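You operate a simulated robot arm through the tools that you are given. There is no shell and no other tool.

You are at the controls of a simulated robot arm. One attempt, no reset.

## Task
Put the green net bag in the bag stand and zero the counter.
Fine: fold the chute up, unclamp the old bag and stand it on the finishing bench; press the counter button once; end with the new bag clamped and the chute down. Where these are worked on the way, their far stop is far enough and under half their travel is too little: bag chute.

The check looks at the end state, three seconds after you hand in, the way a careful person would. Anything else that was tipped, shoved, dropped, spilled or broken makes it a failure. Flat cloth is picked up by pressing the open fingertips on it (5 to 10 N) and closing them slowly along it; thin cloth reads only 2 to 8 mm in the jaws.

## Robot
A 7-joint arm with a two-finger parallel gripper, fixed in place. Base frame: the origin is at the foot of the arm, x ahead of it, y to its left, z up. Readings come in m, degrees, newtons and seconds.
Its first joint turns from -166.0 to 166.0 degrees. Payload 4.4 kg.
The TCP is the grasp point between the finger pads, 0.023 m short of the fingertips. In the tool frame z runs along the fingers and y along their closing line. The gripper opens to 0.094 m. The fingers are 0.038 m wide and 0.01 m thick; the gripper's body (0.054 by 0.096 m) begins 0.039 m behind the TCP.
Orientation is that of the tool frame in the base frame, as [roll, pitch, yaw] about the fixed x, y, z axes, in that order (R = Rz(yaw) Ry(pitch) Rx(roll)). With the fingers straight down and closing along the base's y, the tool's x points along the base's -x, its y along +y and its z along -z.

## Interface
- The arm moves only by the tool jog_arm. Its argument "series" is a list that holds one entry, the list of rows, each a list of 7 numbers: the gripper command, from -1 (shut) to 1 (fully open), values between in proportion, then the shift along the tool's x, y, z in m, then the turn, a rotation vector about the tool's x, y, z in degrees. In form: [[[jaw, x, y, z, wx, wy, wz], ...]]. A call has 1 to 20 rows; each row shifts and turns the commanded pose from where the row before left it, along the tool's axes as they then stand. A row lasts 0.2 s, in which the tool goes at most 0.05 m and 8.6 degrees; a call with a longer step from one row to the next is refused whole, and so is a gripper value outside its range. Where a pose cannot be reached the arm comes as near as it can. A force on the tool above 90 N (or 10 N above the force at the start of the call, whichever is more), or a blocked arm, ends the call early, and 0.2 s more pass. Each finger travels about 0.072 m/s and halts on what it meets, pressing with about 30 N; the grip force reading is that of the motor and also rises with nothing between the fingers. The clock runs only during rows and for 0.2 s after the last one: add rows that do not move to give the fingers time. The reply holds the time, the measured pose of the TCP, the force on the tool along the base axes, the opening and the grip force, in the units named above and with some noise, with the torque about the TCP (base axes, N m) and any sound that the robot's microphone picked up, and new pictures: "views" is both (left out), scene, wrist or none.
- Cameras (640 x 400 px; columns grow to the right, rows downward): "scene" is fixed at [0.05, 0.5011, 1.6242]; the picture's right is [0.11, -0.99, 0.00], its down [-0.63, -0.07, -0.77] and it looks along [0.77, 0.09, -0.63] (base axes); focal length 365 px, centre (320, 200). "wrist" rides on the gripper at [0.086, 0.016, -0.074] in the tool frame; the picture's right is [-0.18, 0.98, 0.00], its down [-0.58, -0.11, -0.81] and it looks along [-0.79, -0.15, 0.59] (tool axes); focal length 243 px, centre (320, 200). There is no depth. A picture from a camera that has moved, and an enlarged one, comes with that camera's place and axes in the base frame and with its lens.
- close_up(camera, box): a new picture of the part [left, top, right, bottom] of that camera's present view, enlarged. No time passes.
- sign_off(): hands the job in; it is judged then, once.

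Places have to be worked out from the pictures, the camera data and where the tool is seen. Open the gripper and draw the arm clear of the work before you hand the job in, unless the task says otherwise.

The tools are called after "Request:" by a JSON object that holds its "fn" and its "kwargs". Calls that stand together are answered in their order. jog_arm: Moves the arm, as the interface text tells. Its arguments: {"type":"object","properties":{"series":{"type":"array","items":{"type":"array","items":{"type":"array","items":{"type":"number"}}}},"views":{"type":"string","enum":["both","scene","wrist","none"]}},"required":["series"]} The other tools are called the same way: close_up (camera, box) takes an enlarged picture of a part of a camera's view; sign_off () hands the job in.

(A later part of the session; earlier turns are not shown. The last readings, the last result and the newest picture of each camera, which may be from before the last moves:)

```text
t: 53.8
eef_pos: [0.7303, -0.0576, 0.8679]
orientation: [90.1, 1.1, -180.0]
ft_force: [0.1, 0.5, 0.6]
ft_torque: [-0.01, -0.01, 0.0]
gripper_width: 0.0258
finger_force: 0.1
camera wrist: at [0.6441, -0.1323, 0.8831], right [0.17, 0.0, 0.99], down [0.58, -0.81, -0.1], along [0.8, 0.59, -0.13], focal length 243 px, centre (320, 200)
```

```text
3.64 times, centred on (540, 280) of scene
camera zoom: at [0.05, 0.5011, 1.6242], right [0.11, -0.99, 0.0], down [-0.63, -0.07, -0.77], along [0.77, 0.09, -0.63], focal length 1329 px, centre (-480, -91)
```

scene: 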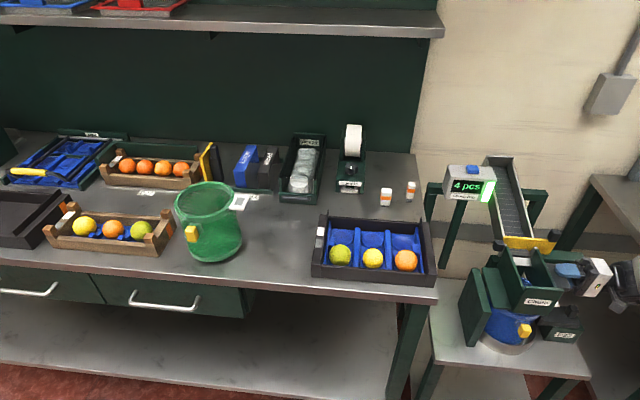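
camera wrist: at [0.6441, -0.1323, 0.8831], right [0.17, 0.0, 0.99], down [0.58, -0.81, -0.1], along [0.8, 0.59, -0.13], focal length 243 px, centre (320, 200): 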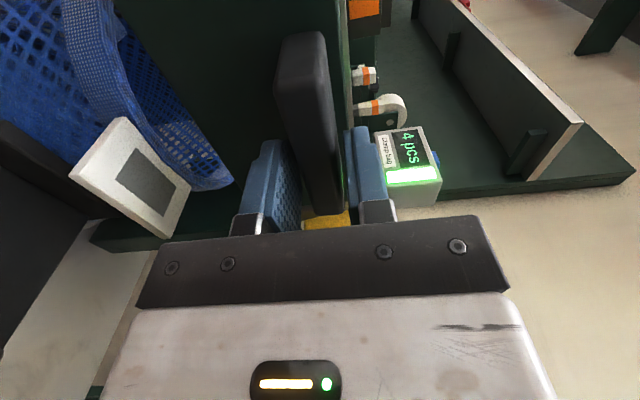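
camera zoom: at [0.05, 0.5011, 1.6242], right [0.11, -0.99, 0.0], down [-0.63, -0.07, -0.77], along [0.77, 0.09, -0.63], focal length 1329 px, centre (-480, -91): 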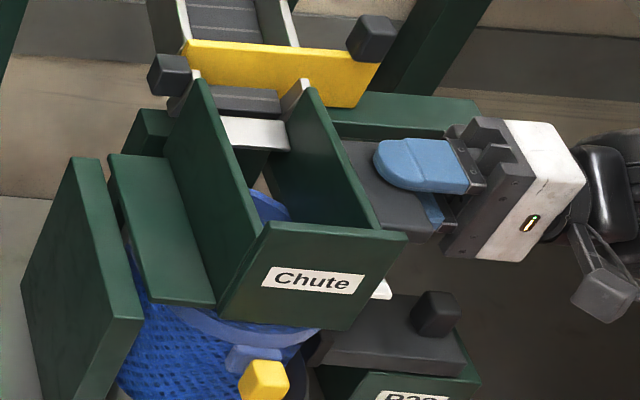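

The plate sits well between the pads. I swing it up along the arc about the hinge at (0.105, 0.815), turning the tool with it, the first 30°.

Request:
{"fn": "jog_arm", "kwargs": {"series": [[[-0.45, 0, 0.0167, 0.0064, 6, 0, 0], [-0.45, 0, 0.0167, 0.0064, 6, 0, 0], [-0.45, 0, 0.0167, 0.0064, 6, 0, 0], [-0.45, 0, 0.0167, 0.0064, 6, 0, 0], [-0.45, 0, 0.0167, 0.0064, 6, 0, 0], [-0.45, 0, 0, 0, 0, 0, 0]]], "views": "both"}}

Request:
{"fn": "close_up", "kwargs": {"camera": "wrist", "box": [200, 0, 440, 240]}}

Request:
{"fn": "close_up", "kwargs": {"camera": "scene", "box": [460, 205, 620, 315]}}

```text
t: 55.1
eef_pos: [0.7275, -0.0074, 0.9426]
orientation: [120.1, 1.1, -180.0]
ft_force: [-0.2, -0.3, -0.8]
ft_torque: [-0.05, 0.03, -0.02]
gripper_width: 0.0263
finger_force: 0.8
camera wrist: at [0.6411, -0.0639, 0.9929], right [0.17, 0.49, 0.85], down [0.57, -0.75, 0.32], along [0.8, 0.44, -0.41], focal length 243 px, centre (320, 200)
```

scene: 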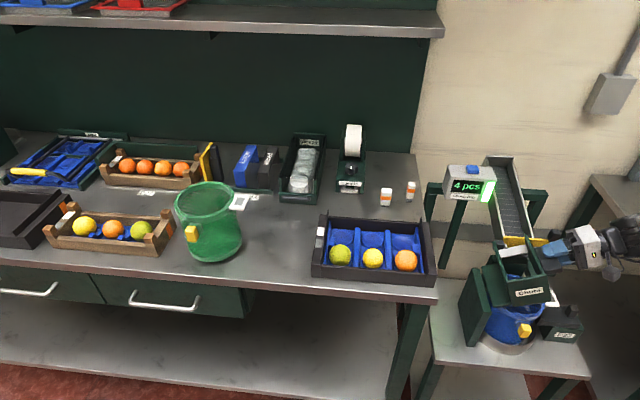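
wrist: 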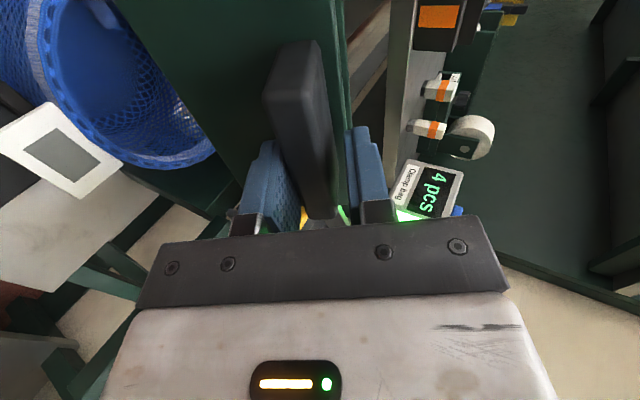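

```text
1.67 times, centred on (320, 120) of wrist
camera zoom: at [0.6411, -0.0639, 0.9929], right [0.17, 0.49, 0.85], down [0.57, -0.75, 0.32], along [0.8, 0.44, -0.41], focal length 404 px, centre (320, 333)
```

zoom: 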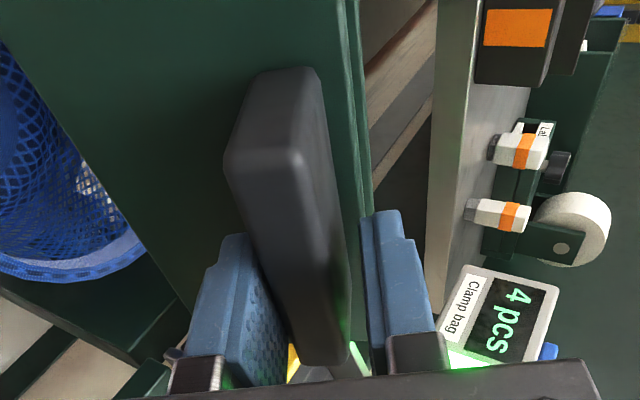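

```text
3.64 times, centred on (540, 260) of scene
camera zoom: at [0.05, 0.5011, 1.6242], right [0.11, -0.99, 0.0], down [-0.63, -0.07, -0.77], along [0.77, 0.09, -0.63], focal length 1329 px, centre (-480, -18)
```

zoom: 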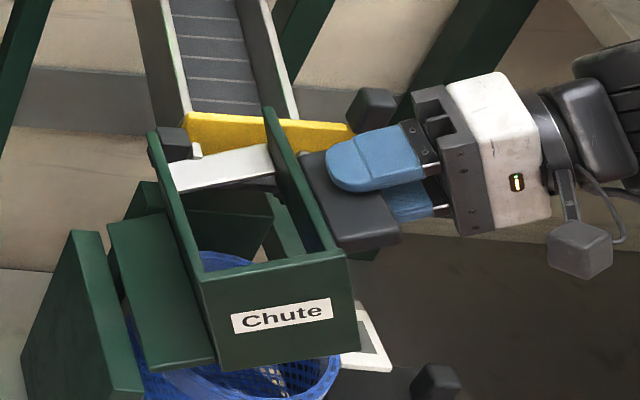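

The plate follows cleanly with almost no force. I continue the arc another 30°.

Request:
{"fn": "jog_arm", "kwargs": {"series": [[[-0.45, 0, 0.0167, 0.0064, 6, 0, 0], [-0.45, 0, 0.0167, 0.0064, 6, 0, 0], [-0.45, 0, 0.0167, 0.0064, 6, 0, 0], [-0.45, 0, 0.0167, 0.0064, 6, 0, 0], [-0.45, 0, 0.0167, 0.0064, 6, 0, 0], [-0.45, 0, 0, 0, 0, 0, 0]]], "views": "both"}}

Request:
{"fn": "close_up", "kwargs": {"camera": "wrist", "box": [200, 0, 440, 240]}}

Request:
{"fn": "close_up", "kwargs": {"camera": "scene", "box": [460, 185, 620, 295]}}

```text
t: 56.5
eef_pos: [0.7274, 0.0712, 0.9826]
orientation: [150.0, 1.1, -179.9]
ft_force: [-0.3, -0.2, -1.1]
ft_torque: [0.01, 0.04, -0.01]
gripper_width: 0.026
finger_force: 0.0
camera wrist: at [0.6409, 0.0476, 1.0545], right [0.17, 0.85, 0.49], down [0.57, -0.5, 0.66], along [0.8, 0.17, -0.57], focal length 243 px, centre (320, 200)
```

scene: 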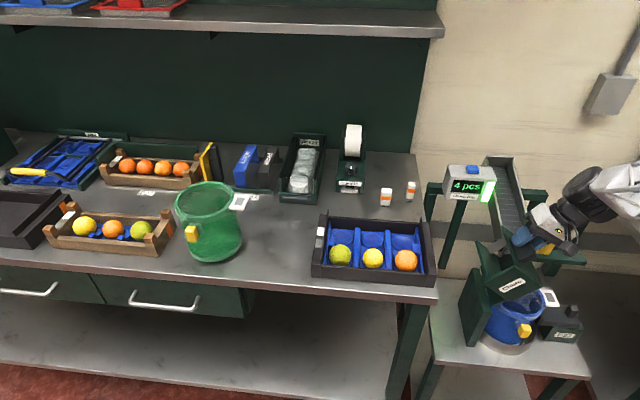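
wrist: 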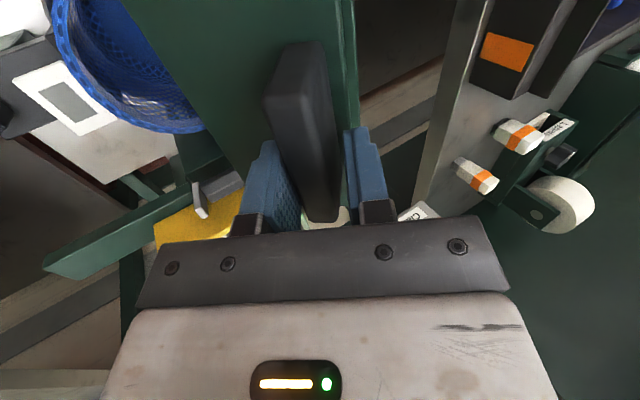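

```text
1.67 times, centred on (320, 120) of wrist
camera zoom: at [0.6409, 0.0476, 1.0545], right [0.17, 0.85, 0.49], down [0.57, -0.5, 0.66], along [0.8, 0.17, -0.57], focal length 404 px, centre (320, 333)
```

zoom: 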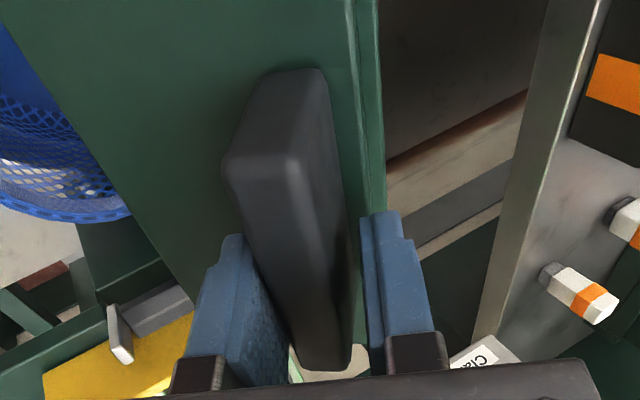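

```text
3.64 times, centred on (540, 240) of scene
camera zoom: at [0.05, 0.5011, 1.6242], right [0.11, -0.99, 0.0], down [-0.63, -0.07, -0.77], along [0.77, 0.09, -0.63], focal length 1329 px, centre (-480, 54)
```

zoom: 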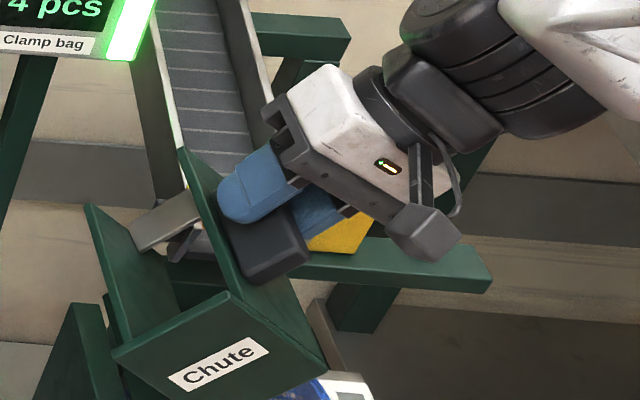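

Still clean at about 60°. I continue to 90°.

Request:
{"fn": "jog_arm", "kwargs": {"series": [[[-0.45, 0, 0.0167, 0.0064, 6, 0, 0], [-0.45, 0, 0.0167, 0.0064, 6, 0, 0], [-0.45, 0, 0.0167, 0.0064, 6, 0, 0], [-0.45, 0, 0.0167, 0.0064, 6, 0, 0], [-0.45, 0, 0.0167, 0.0064, 6, 0, 0], [-0.45, 0, 0, 0, 0, 0, 0]]], "views": "both"}}

Request:
{"fn": "close_up", "kwargs": {"camera": "wrist", "box": [200, 0, 440, 240]}}

Request:
{"fn": "close_up", "kwargs": {"camera": "scene", "box": [440, 185, 600, 295]}}

```text
t: 58.0
eef_pos: [0.7286, 0.16, 0.9801]
orientation: [-179.9, 1.1, 179.9]
ft_force: [0.2, 0.5, 0.4]
ft_torque: [0.0, -0.01, -0.02]
gripper_width: 0.0261
finger_force: 0.0
camera wrist: at [0.6417, 0.1757, 1.053], right [0.18, 0.98, 0.0], down [0.57, -0.11, 0.82], along [0.8, -0.15, -0.58], focal length 243 px, centre (320, 200)
```

scene: 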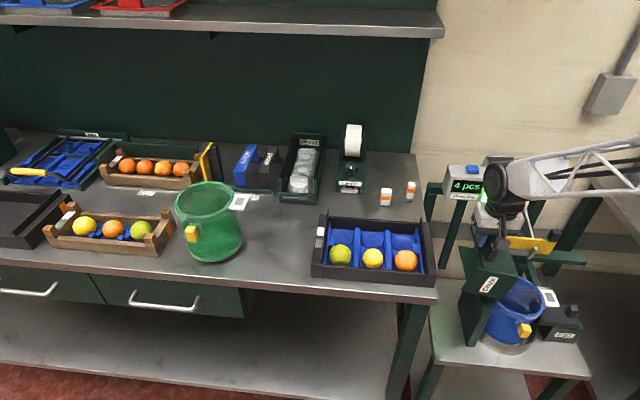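
wrist: 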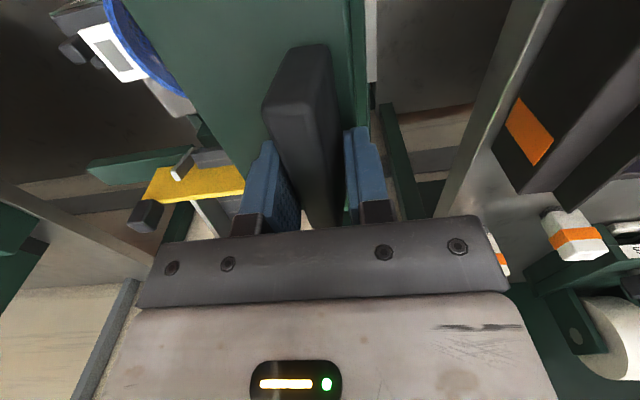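

```text
1.67 times, centred on (320, 120) of wrist
camera zoom: at [0.6417, 0.1757, 1.053], right [0.18, 0.98, 0.0], down [0.57, -0.11, 0.82], along [0.8, -0.15, -0.58], focal length 404 px, centre (320, 333)
```

zoom: 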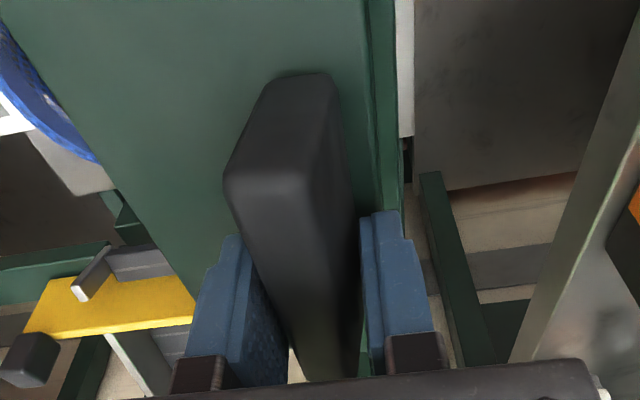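

```text
3.64 times, centred on (520, 240) of scene
camera zoom: at [0.05, 0.5011, 1.6242], right [0.11, -0.99, 0.0], down [-0.63, -0.07, -0.77], along [0.77, 0.09, -0.63], focal length 1329 px, centre (-407, 54)
```

zoom: 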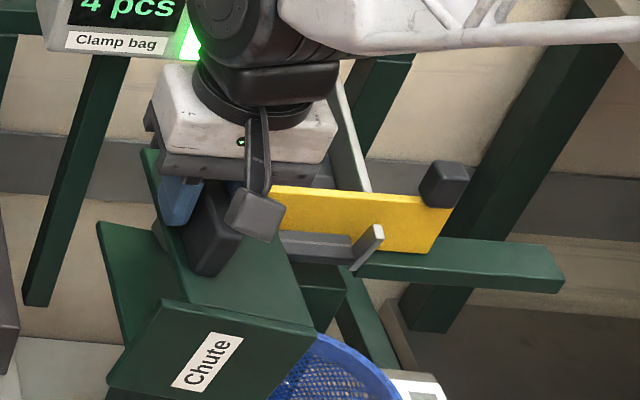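

About 85–90° with no stop felt yet. I continue in smaller steps, watching the force for the far stop.

Request:
{"fn": "jog_arm", "kwargs": {"series": [[[-0.45, 0, 0.0139, 0.0053, 5, 0, 0], [-0.45, 0, 0.0139, 0.0053, 5, 0, 0], [-0.45, 0, 0, 0, 0, 0, 0]]], "views": "both"}}

Request:
{"fn": "close_up", "kwargs": {"camera": "wrist", "box": [200, 0, 440, 240]}}

Request:
{"fn": "close_up", "kwargs": {"camera": "scene", "box": [440, 185, 600, 295]}}

```text
t: 58.8
eef_pos: [0.7295, 0.1863, 0.9676]
orientation: [-170.0, 1.1, -180.0]
ft_force: [-5.1, 4.9, 6.5]
ft_torque: [0.22, 0.24, 0.12]
gripper_width: 0.027
finger_force: 1.6
camera wrist: at [0.642, 0.2163, 1.0367], right [0.19, 0.97, -0.17], down [0.57, 0.03, 0.82], along [0.8, -0.25, -0.54], focal length 243 px, centre (320, 200)
```

scene: 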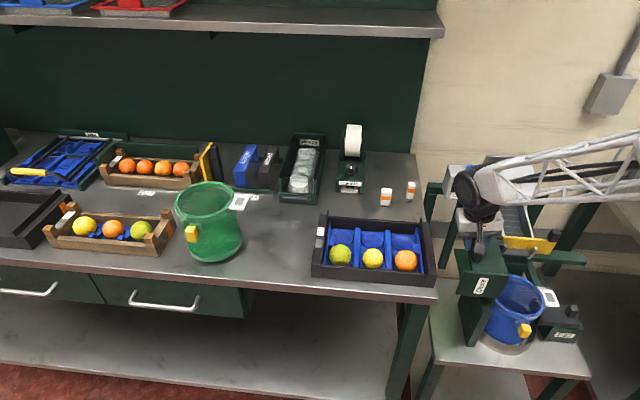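
wrist: 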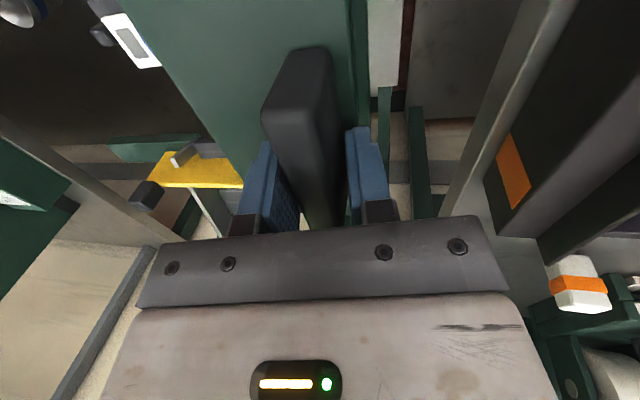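

```text
1.67 times, centred on (320, 120) of wrist
camera zoom: at [0.642, 0.2163, 1.0367], right [0.19, 0.97, -0.17], down [0.57, 0.03, 0.82], along [0.8, -0.25, -0.54], focal length 404 px, centre (320, 333)
```

zoom: 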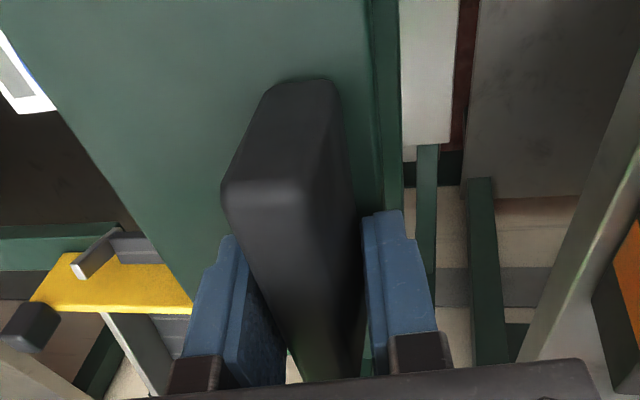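

```text
3.64 times, centred on (520, 240) of scene
camera zoom: at [0.05, 0.5011, 1.6242], right [0.11, -0.99, 0.0], down [-0.63, -0.07, -0.77], along [0.77, 0.09, -0.63], focal length 1329 px, centre (-407, 54)
```

zoom: 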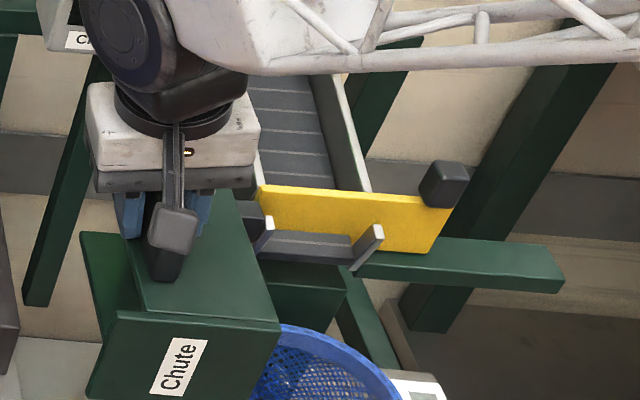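

Past vertical now, and the chute leans on the +y finger. I follow it a little further to its far stop.

Request:
{"fn": "jog_arm", "kwargs": {"series": [[[-0.45, 0, 0.0111, 0.0043, 4, 0, 0], [-0.45, 0, 0.0111, 0.0043, 4, 0, 0], [-0.45, 0, 0, 0, 0, 0, 0]]], "views": "both"}}

Request:
{"fn": "close_up", "kwargs": {"camera": "wrist", "box": [200, 0, 440, 240]}}

Request:
{"fn": "close_up", "kwargs": {"camera": "scene", "box": [440, 185, 600, 295]}}

```text
t: 59.5
eef_pos: [0.7301, 0.2062, 0.9562]
orientation: [-162.0, 1.2, 180.0]
ft_force: [-23.6, 30.9, 37.1]
ft_torque: [1.41, 1.44, 0.45]
gripper_width: 0.0337
finger_force: 8.9
camera wrist: at [0.6426, 0.2461, 1.0207], right [0.19, 0.94, -0.3], down [0.56, 0.15, 0.81], along [0.8, -0.32, -0.5], focal length 243 px, centre (320, 200)
```

scene: 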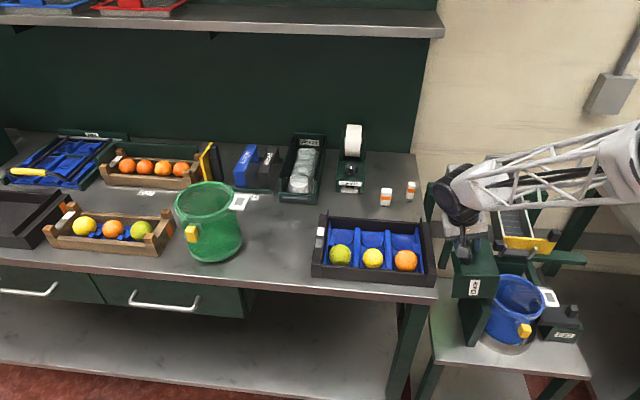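
wrist: 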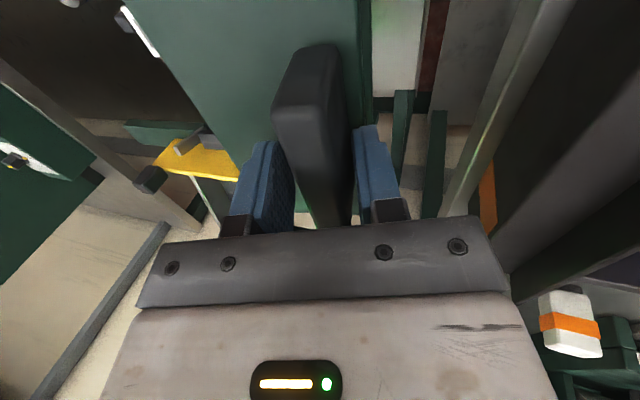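

```text
1.67 times, centred on (320, 120) of wrist
camera zoom: at [0.6426, 0.2461, 1.0207], right [0.19, 0.94, -0.3], down [0.56, 0.15, 0.81], along [0.8, -0.32, -0.5], focal length 404 px, centre (320, 333)
```

zoom: 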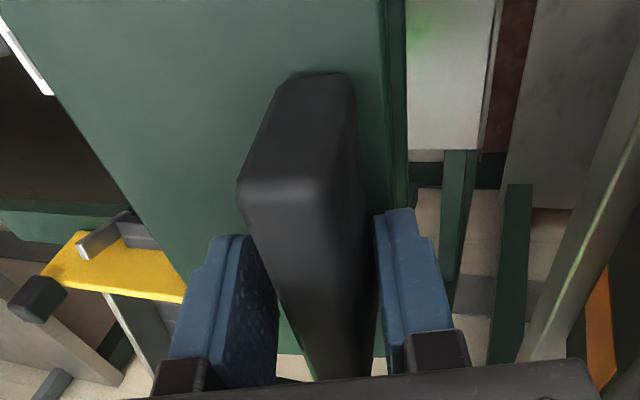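

```text
3.64 times, centred on (520, 240) of scene
camera zoom: at [0.05, 0.5011, 1.6242], right [0.11, -0.99, 0.0], down [-0.63, -0.07, -0.77], along [0.77, 0.09, -0.63], focal length 1329 px, centre (-407, 54)
```

zoom: 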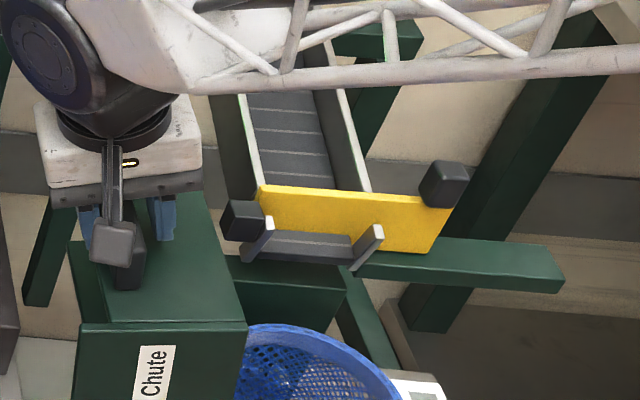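

Force is building as the plate bottoms against the palm. The chute's weight is already well past its hinge, so I open the jaws and draw back along the fingers to see where it rests.

Request:
{"fn": "jog_arm", "kwargs": {"series": [[[0.2, 0, 0, -0.004, 0, 0, 0], [0.3, 0, 0, -0.006, 0, 0, 0], [0.3, 0, 0, 0, 0, 0, 0], [0.3, 0, 0, -0.02, 0, 0, 0], [0.3, 0, 0, -0.03, 0, 0, 0], [0.3, 0, 0, -0.04, 0, 0, 0], [0.3, 0, 0, 0, 0, 0, 0]]], "views": "both"}}

Request:
{"fn": "close_up", "kwargs": {"camera": "scene", "box": [430, 205, 590, 345]}}

```text
t: 61.1
eef_pos: [0.7257, 0.2374, 1.0477]
orientation: [-162.0, 1.1, 179.8]
ft_force: [0.5, 0.0, 0.3]
ft_torque: [-0.01, 0.0, -0.02]
gripper_width: 0.0611
finger_force: 0.0
camera wrist: at [0.6387, 0.2769, 1.1122], right [0.19, 0.93, -0.3], down [0.57, 0.14, 0.81], along [0.8, -0.32, -0.5], focal length 243 px, centre (320, 200)
```

scene: 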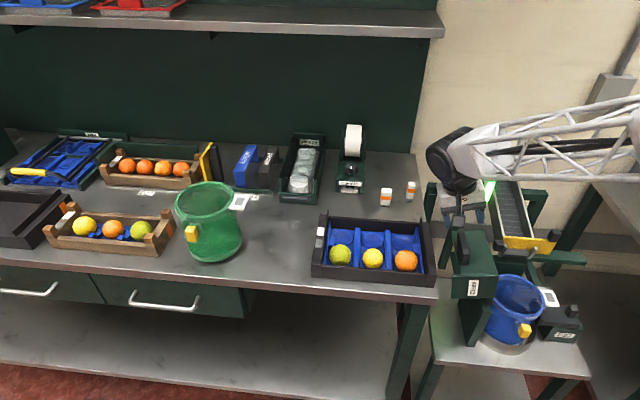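
wrist: 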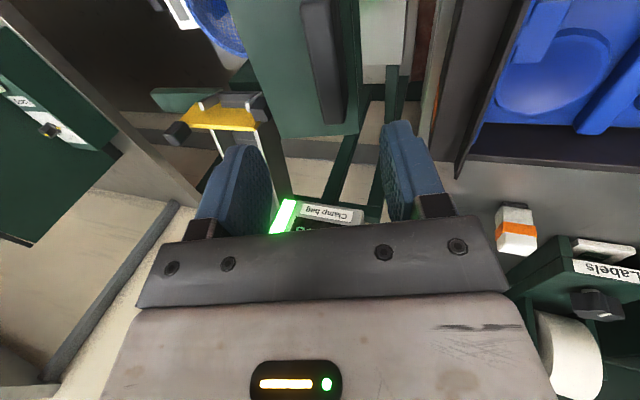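

```text
2.86 times, centred on (510, 275) of scene
camera zoom: at [0.05, 0.5011, 1.6242], right [0.11, -0.99, 0.0], down [-0.63, -0.07, -0.77], along [0.77, 0.09, -0.63], focal length 1044 px, centre (-223, -14)
```

zoom: 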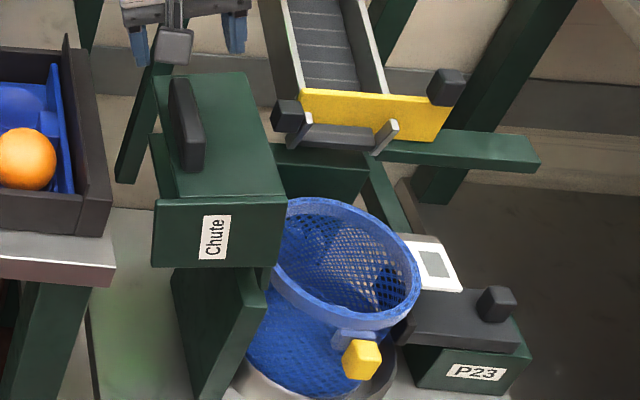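

The chute stays folded back on its far stop and the blue bag is exposed. Next I straighten the tool and go above the clamp knob for a close look.

Request:
{"fn": "jog_arm", "kwargs": {"series": [[[0.3, 0, 0, -0.04, -6, 0, 0], [0.3, 0, 0, -0.04, -6, 0, 0], [0.3, 0, 0, -0.02, -6, 0, 0], [0.3, 0.03, -0.035, 0, 0, -1.1, 0], [0.3, 0.03, -0.035, 0, 0, 0, 0], [0.3, 0.03, -0.035, 0, 0, 0, 0], [0.3, 0.02, -0.045, 0, 0, 0, 0], [0.3, 0, -0.048, 0, 0, 0, 0], [0.3, 0, -0.048, 0, 0, 0, 0], [0.3, 0, -0.048, 0, 0, 0, 0], [0.3, 0, -0.048, 0, 0, 0, 0], [0.3, 0, -0.048, 0, 0, 0, 0], [0.3, 0, 0, 0.04, 0, 0, 0], [0.3, 0, 0, 0.04, 0, 0, 0], [0.3, 0, 0, 0.04, 0, 0, 0], [0.3, 0, 0, 0, 0, 0, 0]]], "views": "both"}}

Request:
{"fn": "close_up", "kwargs": {"camera": "wrist", "box": [220, 0, 480, 220]}}

```text
t: 64.5
eef_pos: [0.6201, -0.1309, 1.0209]
orientation: [180.0, 2.1, 179.9]
ft_force: [0.3, 0.0, -0.2]
ft_torque: [0.01, -0.04, 0.02]
gripper_width: 0.061
finger_force: 0.0
camera wrist: at [0.5311, -0.1138, 1.0935], right [0.18, 0.98, 0.01], down [0.55, -0.11, 0.83], along [0.81, -0.15, -0.56], focal length 243 px, centre (320, 200)
```

scene: 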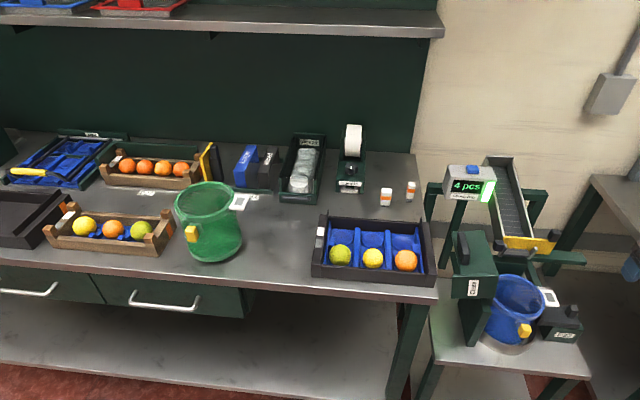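
wrist: 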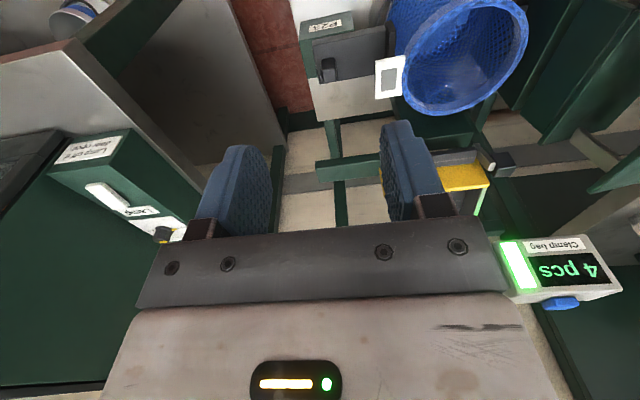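

```text
1.82 times, centred on (350, 110) of wrist
camera zoom: at [0.5311, -0.1138, 1.0935], right [0.18, 0.98, 0.01], down [0.55, -0.11, 0.83], along [0.81, -0.15, -0.56], focal length 441 px, centre (266, 364)
```

zoom: 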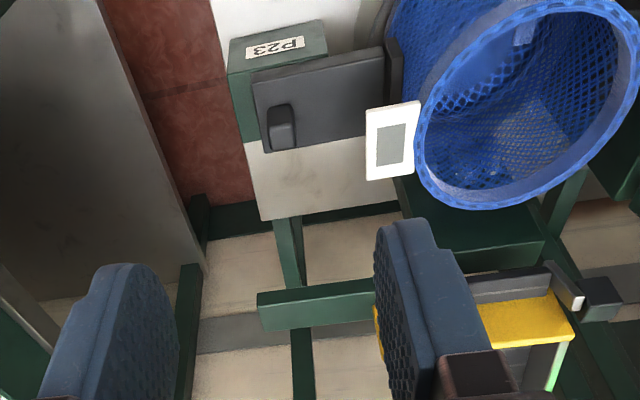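

The clamp slider's knob is at about (0.733, -0.137, 0.71), in line with a y slide. I hover above it for a precise look.

Request:
{"fn": "jog_arm", "kwargs": {"series": [[[0.1, -0.0376, -0.002, 0.03, 0, 2.1, 0], [0.1, -0.0376, -0.002, 0.03, 0, 0, 0], [0.1, -0.0376, -0.002, 0.03, 0, 0, 0], [0.1, 0, 0, 0.04, 0, 0, 0], [0.1, 0, 0, 0.04, 0, 0, 0], [0.1, 0, 0, 0.03, 0, 0, 0], [0.1, 0, 0, 0, 0, 0, 0]]], "views": "both"}}

Request:
{"fn": "close_up", "kwargs": {"camera": "wrist", "box": [200, 40, 460, 240]}}

Request:
{"fn": "close_up", "kwargs": {"camera": "scene", "box": [480, 260, 620, 355]}}

```text
t: 66.2
eef_pos: [0.7326, -0.137, 0.8241]
orientation: [-180.0, 0.1, 180.0]
ft_force: [0.3, -0.5, 0.1]
ft_torque: [0.01, 0.0, -0.01]
gripper_width: 0.0517
finger_force: 0.1
camera wrist: at [0.647, -0.1205, 0.8991], right [0.18, 0.98, 0.0], down [0.58, -0.11, 0.81], along [0.79, -0.15, -0.59], focal length 243 px, centre (320, 200)
```

scene: 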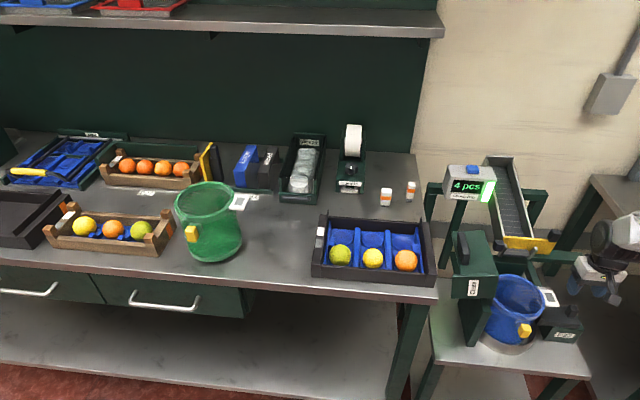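
wrist: 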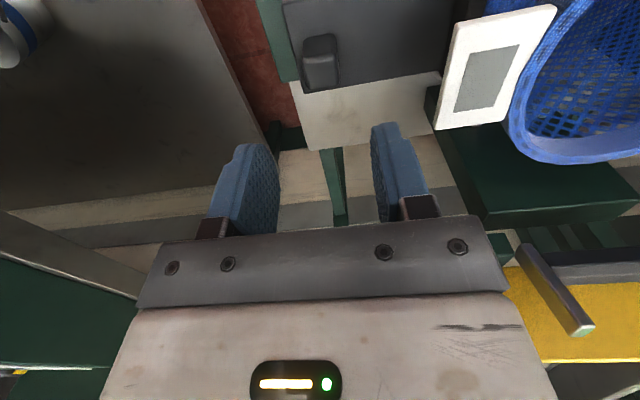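

```text
2.00 times, centred on (330, 140) of wrist
camera zoom: at [0.647, -0.1205, 0.8991], right [0.18, 0.98, 0.0], down [0.58, -0.11, 0.81], along [0.79, -0.15, -0.59], focal length 485 px, centre (300, 320)
```

zoom: 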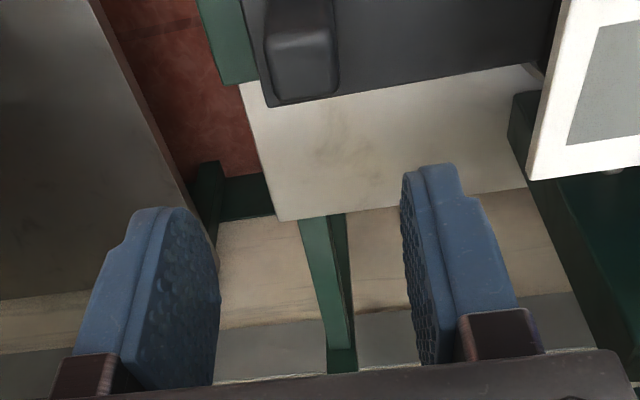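

```text
4.21 times, centred on (550, 308) of scene
camera zoom: at [0.05, 0.5011, 1.6242], right [0.11, -0.99, 0.0], down [-0.63, -0.07, -0.77], along [0.77, 0.09, -0.63], focal length 1539 px, centre (-648, -253)
```

zoom: 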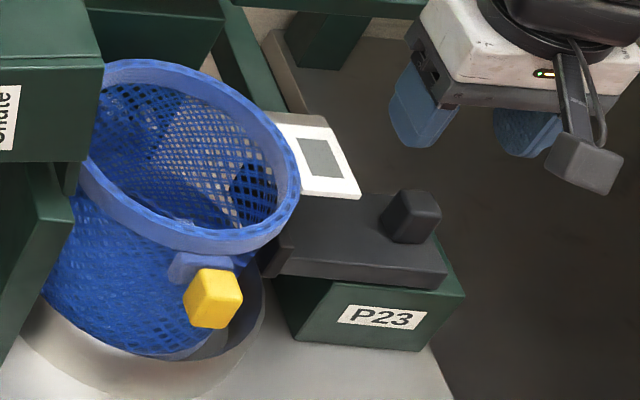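

Knob top is at about z 0.727, centre (0.734, -0.136). I lower the open fingers around it, close on it and pull outward (-y) gently.

Request:
{"fn": "jog_arm", "kwargs": {"series": [[[0.1, 0, 0.0, 0.03, 0, 0, 0], [0.1, 0, 0, 0.03, 0, 0, 0], [0.1, 0, 0, 0.027, 0, 0, 0], [0.1, 0, 0, 0, 0, 0, 0], [-0.3, 0, 0, 0, 0, 0, 0], [-1, 0, 0, 0, 0, 0, 0], [-1, 0, 0, 0, 0, 0, 0]]], "views": "both"}}

Request:
{"fn": "close_up", "kwargs": {"camera": "wrist", "box": [200, 40, 460, 240]}}

Request:
{"fn": "close_up", "kwargs": {"camera": "scene", "box": [480, 260, 620, 355]}}

```text
t: 67.5
eef_pos: [0.7322, -0.1381, 0.738]
orientation: [180.0, 0.2, -179.9]
ft_force: [-0.3, -1.7, 12.2]
ft_torque: [0.2, 0.07, 0.1]
gripper_width: 0.0214
finger_force: 28.5
stopped in row 6: the force on the tool passed its limit at 93 N (the readings are from after the stop); the commanded pose is now the measured one
camera wrist: at [0.6464, -0.1211, 0.814], right [0.18, 0.98, 0.0], down [0.58, -0.11, 0.81], along [0.79, -0.15, -0.59], focal length 243 px, centre (320, 200)
```

scene: 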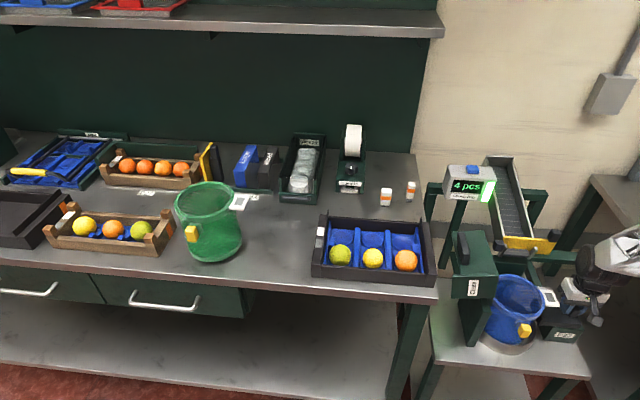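
wrist: 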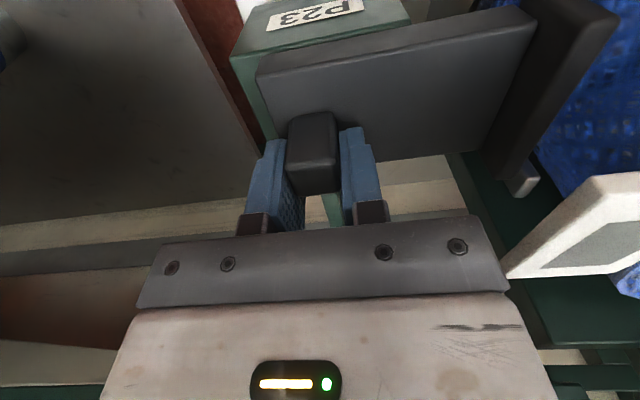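

```text
2.00 times, centred on (330, 140) of wrist
camera zoom: at [0.6464, -0.1211, 0.814], right [0.18, 0.98, 0.0], down [0.58, -0.11, 0.81], along [0.79, -0.15, -0.59], focal length 485 px, centre (300, 320)
```

zoom: 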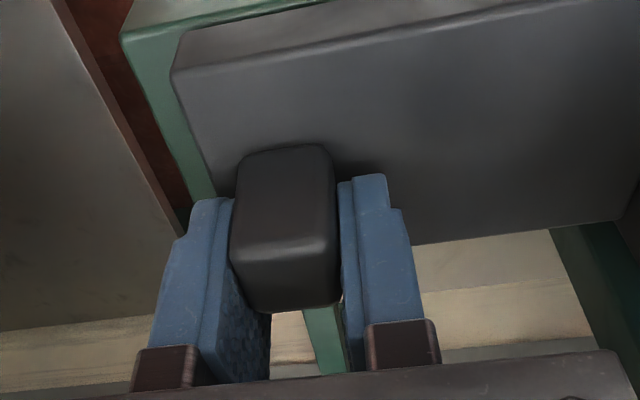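

```text
4.21 times, centred on (550, 308) of scene
camera zoom: at [0.05, 0.5011, 1.6242], right [0.11, -0.99, 0.0], down [-0.63, -0.07, -0.77], along [0.77, 0.09, -0.63], focal length 1539 px, centre (-648, -253)
```

zoom: 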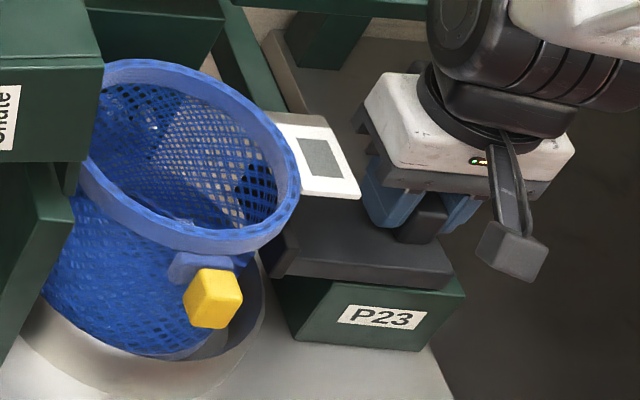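

The knob is held (21 mm). I pull it outward in small steps.

Request:
{"fn": "jog_arm", "kwargs": {"series": [[[-1, 0, 0, -0.002, 0, 0, 0], [-1, 0, -0.003, 0, 0, 0, 0], [-1, 0, -0.005, 0, 0, 0, 0], [-1, 0, -0.005, 0, 0, 0, 0], [-1, 0, -0.005, 0, 0, 0, 0], [-1, 0, 0, 0, 0, 0, 0]]], "views": "both"}}

Request:
{"fn": "close_up", "kwargs": {"camera": "scene", "box": [480, 260, 620, 355]}}

```text
t: 68.9
eef_pos: [0.7319, -0.1562, 0.739]
orientation: [180.0, 0.0, -179.9]
ft_force: [43.5, 1.6, -51.5]
ft_torque: [-0.25, -0.77, 0.47]
gripper_width: 0.022
finger_force: 44.9
camera wrist: at [0.6459, -0.139, 0.8149], right [0.18, 0.98, 0.0], down [0.58, -0.11, 0.81], along [0.79, -0.15, -0.59], focal length 243 px, centre (320, 200)
```

scene: 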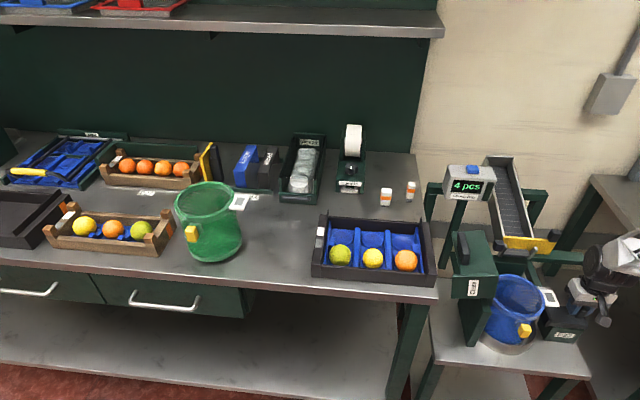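
wrist: 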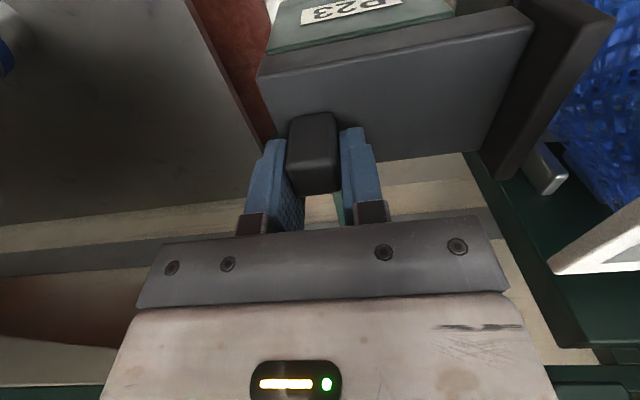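

```text
4.21 times, centred on (550, 308) of scene
camera zoom: at [0.05, 0.5011, 1.6242], right [0.11, -0.99, 0.0], down [-0.63, -0.07, -0.77], along [0.77, 0.09, -0.63], focal length 1539 px, centre (-648, -253)
```

zoom: 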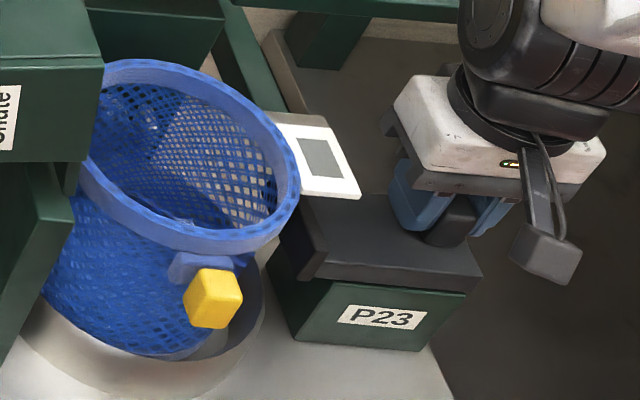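

It slides. I ease the side loads slightly and keep pulling until it stops.

Request:
{"fn": "jog_arm", "kwargs": {"series": [[[-1, -0.001, -0.003, 0.002, 0, 0, 0], [-1, 0, -0.005, 0, 0, 0, 0], [-1, 0, -0.005, 0, 0, 0, 0], [-1, 0, -0.005, 0, 0, 0, 0], [-1, 0, -0.005, 0, 0, 0, 0], [-1, 0, 0, 0, 0, 0, 0]]], "views": "both"}}

Request:
{"fn": "close_up", "kwargs": {"camera": "scene", "box": [480, 260, 620, 355]}}

```text
t: 69.6
eef_pos: [0.7316, -0.1599, 0.7396]
orientation: [179.8, 0.0, -179.9]
ft_force: [-5.6, 35.0, 14.7]
ft_torque: [-0.21, 0.57, -0.57]
gripper_width: 0.022
finger_force: 44.8
stopped in row 3: the force on the tool passed its limit at 100 N (the readings are from after the stop); the commanded pose is now the measured one
camera wrist: at [0.6461, -0.1436, 0.8151], right [0.18, 0.98, 0.0], down [0.58, -0.11, 0.81], along [0.79, -0.15, -0.59], focal length 243 px, centre (320, 200)
```

scene: 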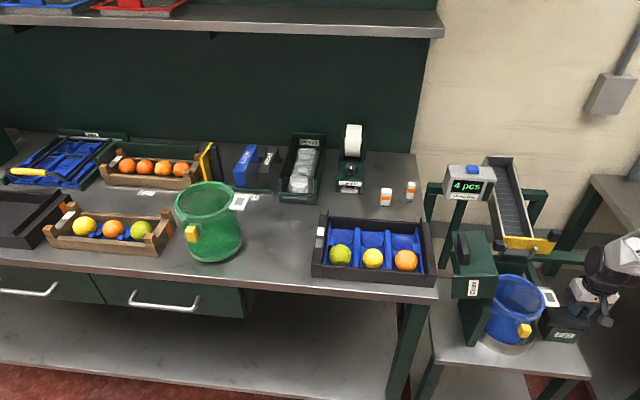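
wrist: 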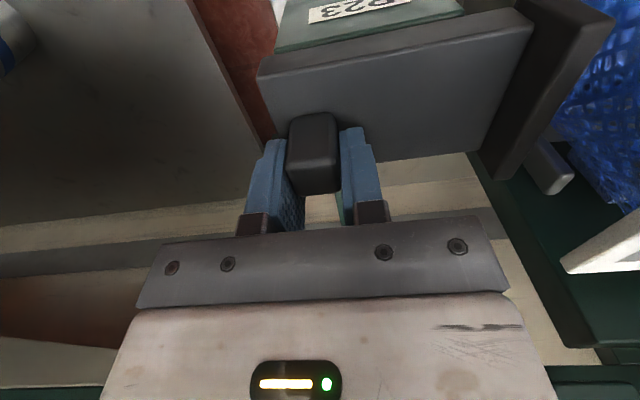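

```text
4.21 times, centred on (550, 308) of scene
camera zoom: at [0.05, 0.5011, 1.6242], right [0.11, -0.99, 0.0], down [-0.63, -0.07, -0.77], along [0.77, 0.09, -0.63], focal length 1539 px, centre (-648, -253)
```

zoom: 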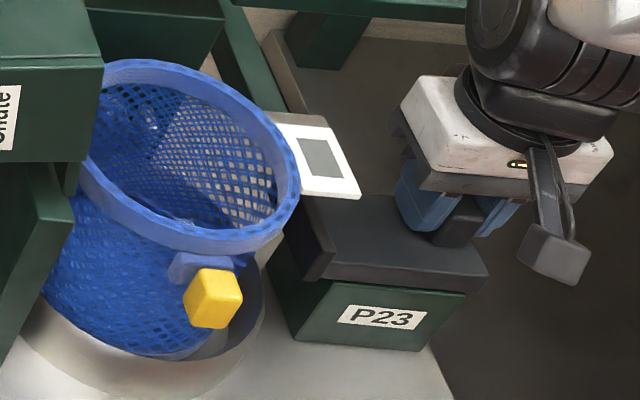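

The clamp reached its outer stop (about 22 mm of travel), and the counter's green light went out, so the bag is unclamped. I release the knob and rise.

Request:
{"fn": "jog_arm", "kwargs": {"series": [[[0.0, 0, 0.002, 0, 0, 0, 0], [0.1, 0, 0, 0, 0, 0, 0], [0.1, 0, 0, 0, 0, 0, 0], [0.1, 0, 0, -0.03, 0, 0, 0], [0.1, 0, 0, -0.04, 0, 0, 0], [0.1, 0, 0, -0.04, 0, 0, 0], [0.1, 0.03, 0.03, -0.02, 0, 0, 0], [0.1, 0.03, 0.035, 0, 0, 0, 0], [0.1, 0.03, 0.035, 0, 0, 0, 0], [0.1, 0.03, 0.035, 0, 0, 0, 0], [0.1, 0.02, 0.035, 0, 0, 0, 0], [0.1, 0, 0, 0, 0, 0, 0]]], "views": "both"}}

Request:
{"fn": "close_up", "kwargs": {"camera": "wrist", "box": [200, 0, 460, 220]}}

Request:
{"fn": "close_up", "kwargs": {"camera": "scene", "box": [470, 260, 600, 355]}}

```text
t: 72.2
eef_pos: [0.5913, 0.0102, 0.8692]
orientation: [179.9, 0.0, -179.8]
ft_force: [-0.3, 0.0, 0.5]
ft_torque: [0.02, -0.03, -0.02]
gripper_width: 0.0519
finger_force: 0.1
camera wrist: at [0.5062, 0.0274, 0.9445], right [0.18, 0.98, 0.0], down [0.58, -0.11, 0.81], along [0.79, -0.15, -0.59], focal length 243 px, centre (320, 200)
```

scene: 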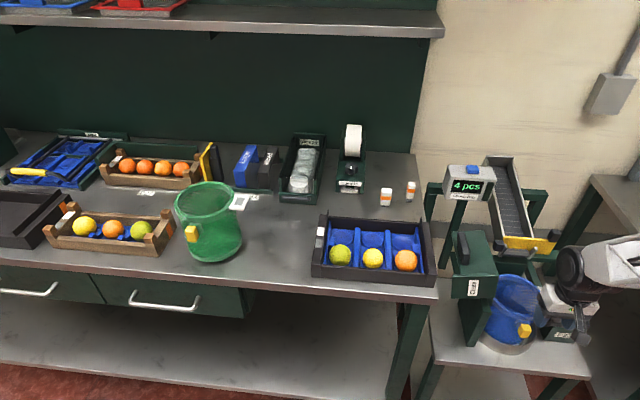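
wrist: 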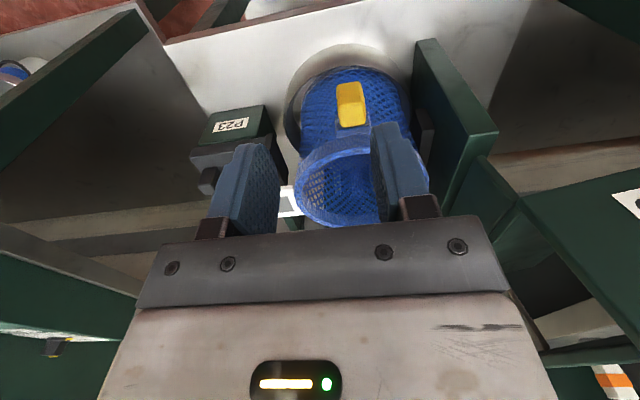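

```text
1.82 times, centred on (330, 110) of wrist
camera zoom: at [0.5062, 0.0274, 0.9445], right [0.18, 0.98, 0.0], down [0.58, -0.11, 0.81], along [0.79, -0.15, -0.59], focal length 441 px, centre (302, 364)
```

zoom: 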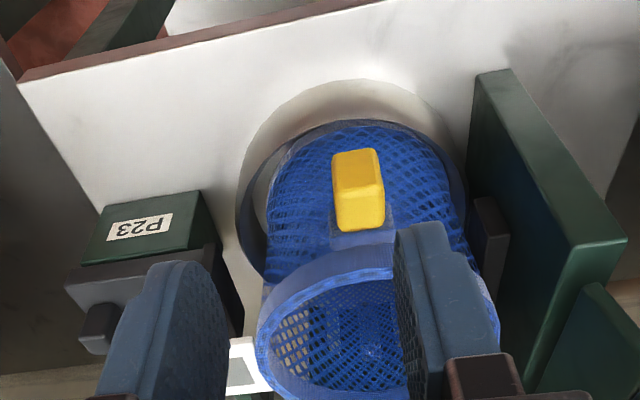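

```text
4.21 times, centred on (535, 308) of scene
camera zoom: at [0.05, 0.5011, 1.6242], right [0.11, -0.99, 0.0], down [-0.63, -0.07, -0.77], along [0.77, 0.09, -0.63], focal length 1539 px, centre (-585, -253)
```

zoom: 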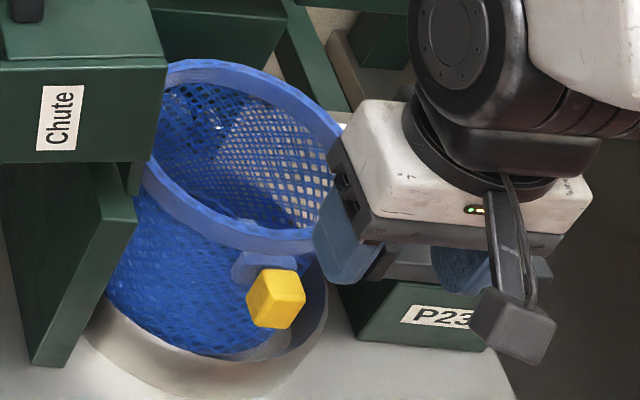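

The bag's handle block is about (0.62, 0.034, 0.772), roughly 2 cm wide. I tilt the tool 30° forward and approach it along the fingers, stopping short to check alignment.

Request:
{"fn": "jog_arm", "kwargs": {"series": [[[0.1, 0, 0.006, 0, 0, -7.5, 0], [0.1, 0, 0.006, 0, 0, -7.5, 0], [0.1, 0, 0.006, 0, 0, -7.5, 0], [0.1, 0, 0.006, 0, 0, -7.5, 0], [0.1, 0.0235, 0, 0.0187, 0, 0, 0], [0.1, 0, 0, 0.02, 0, 0, 0], [0.1, 0, 0, 0.02, 0, 0, 0], [0.1, 0, 0, 0, 0, 0, 0]]], "views": "both"}}

Request:
{"fn": "close_up", "kwargs": {"camera": "wrist", "box": [200, 40, 460, 240]}}

Request:
{"fn": "close_up", "kwargs": {"camera": "scene", "box": [460, 260, 600, 355]}}

```text
t: 74.0
eef_pos: [0.6021, 0.0346, 0.8076]
orientation: [179.9, 29.9, 180.0]
ft_force: [0.2, -0.6, 0.2]
ft_torque: [0.04, -0.03, 0.0]
gripper_width: 0.0517
finger_force: 0.0
camera wrist: at [0.4899, 0.0505, 0.8299], right [0.16, 0.98, 0.09], down [0.1, -0.11, 0.99], along [0.98, -0.15, -0.12], focal length 243 px, centre (320, 200)
```

scene: 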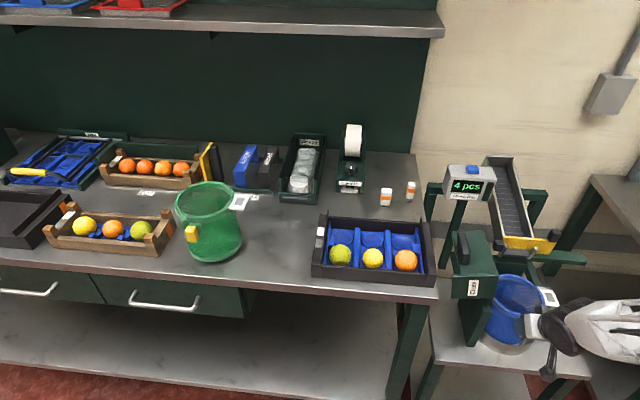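
wrist: 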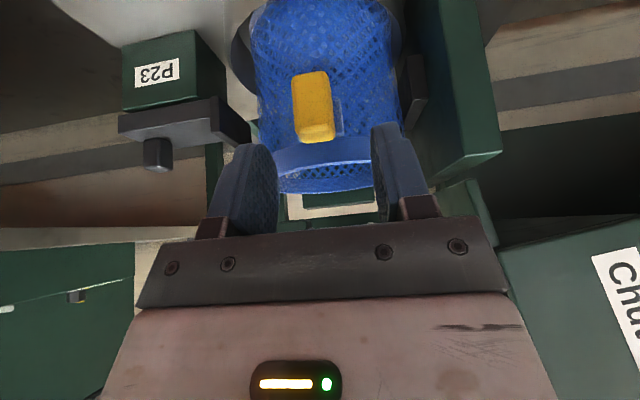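

```text
2.00 times, centred on (330, 140) of wrist
camera zoom: at [0.4899, 0.0505, 0.8299], right [0.16, 0.98, 0.09], down [0.1, -0.11, 0.99], along [0.98, -0.15, -0.12], focal length 485 px, centre (300, 320)
```

zoom: 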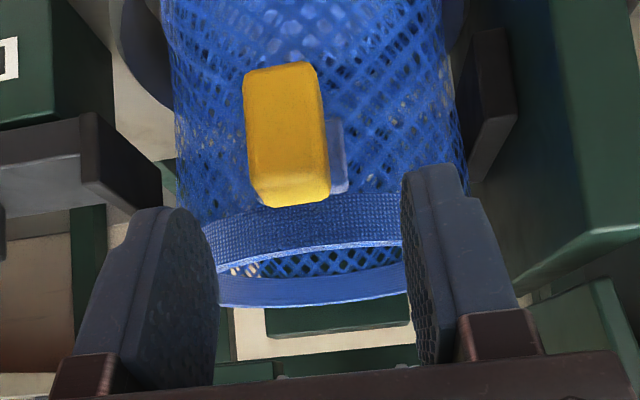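

```text
4.21 times, centred on (530, 308) of scene
camera zoom: at [0.05, 0.5011, 1.6242], right [0.11, -0.99, 0.0], down [-0.63, -0.07, -0.77], along [0.77, 0.09, -0.63], focal length 1539 px, centre (-564, -253)
```

zoom: 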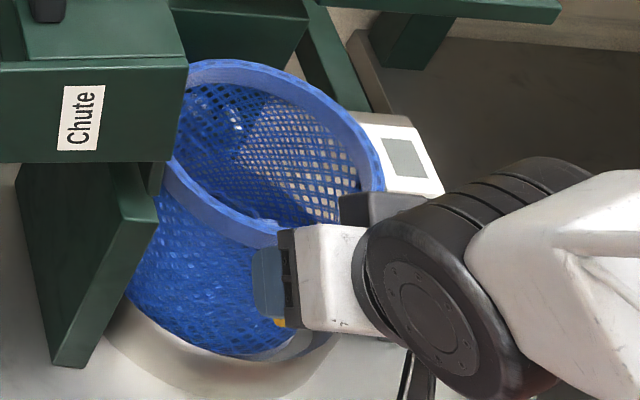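

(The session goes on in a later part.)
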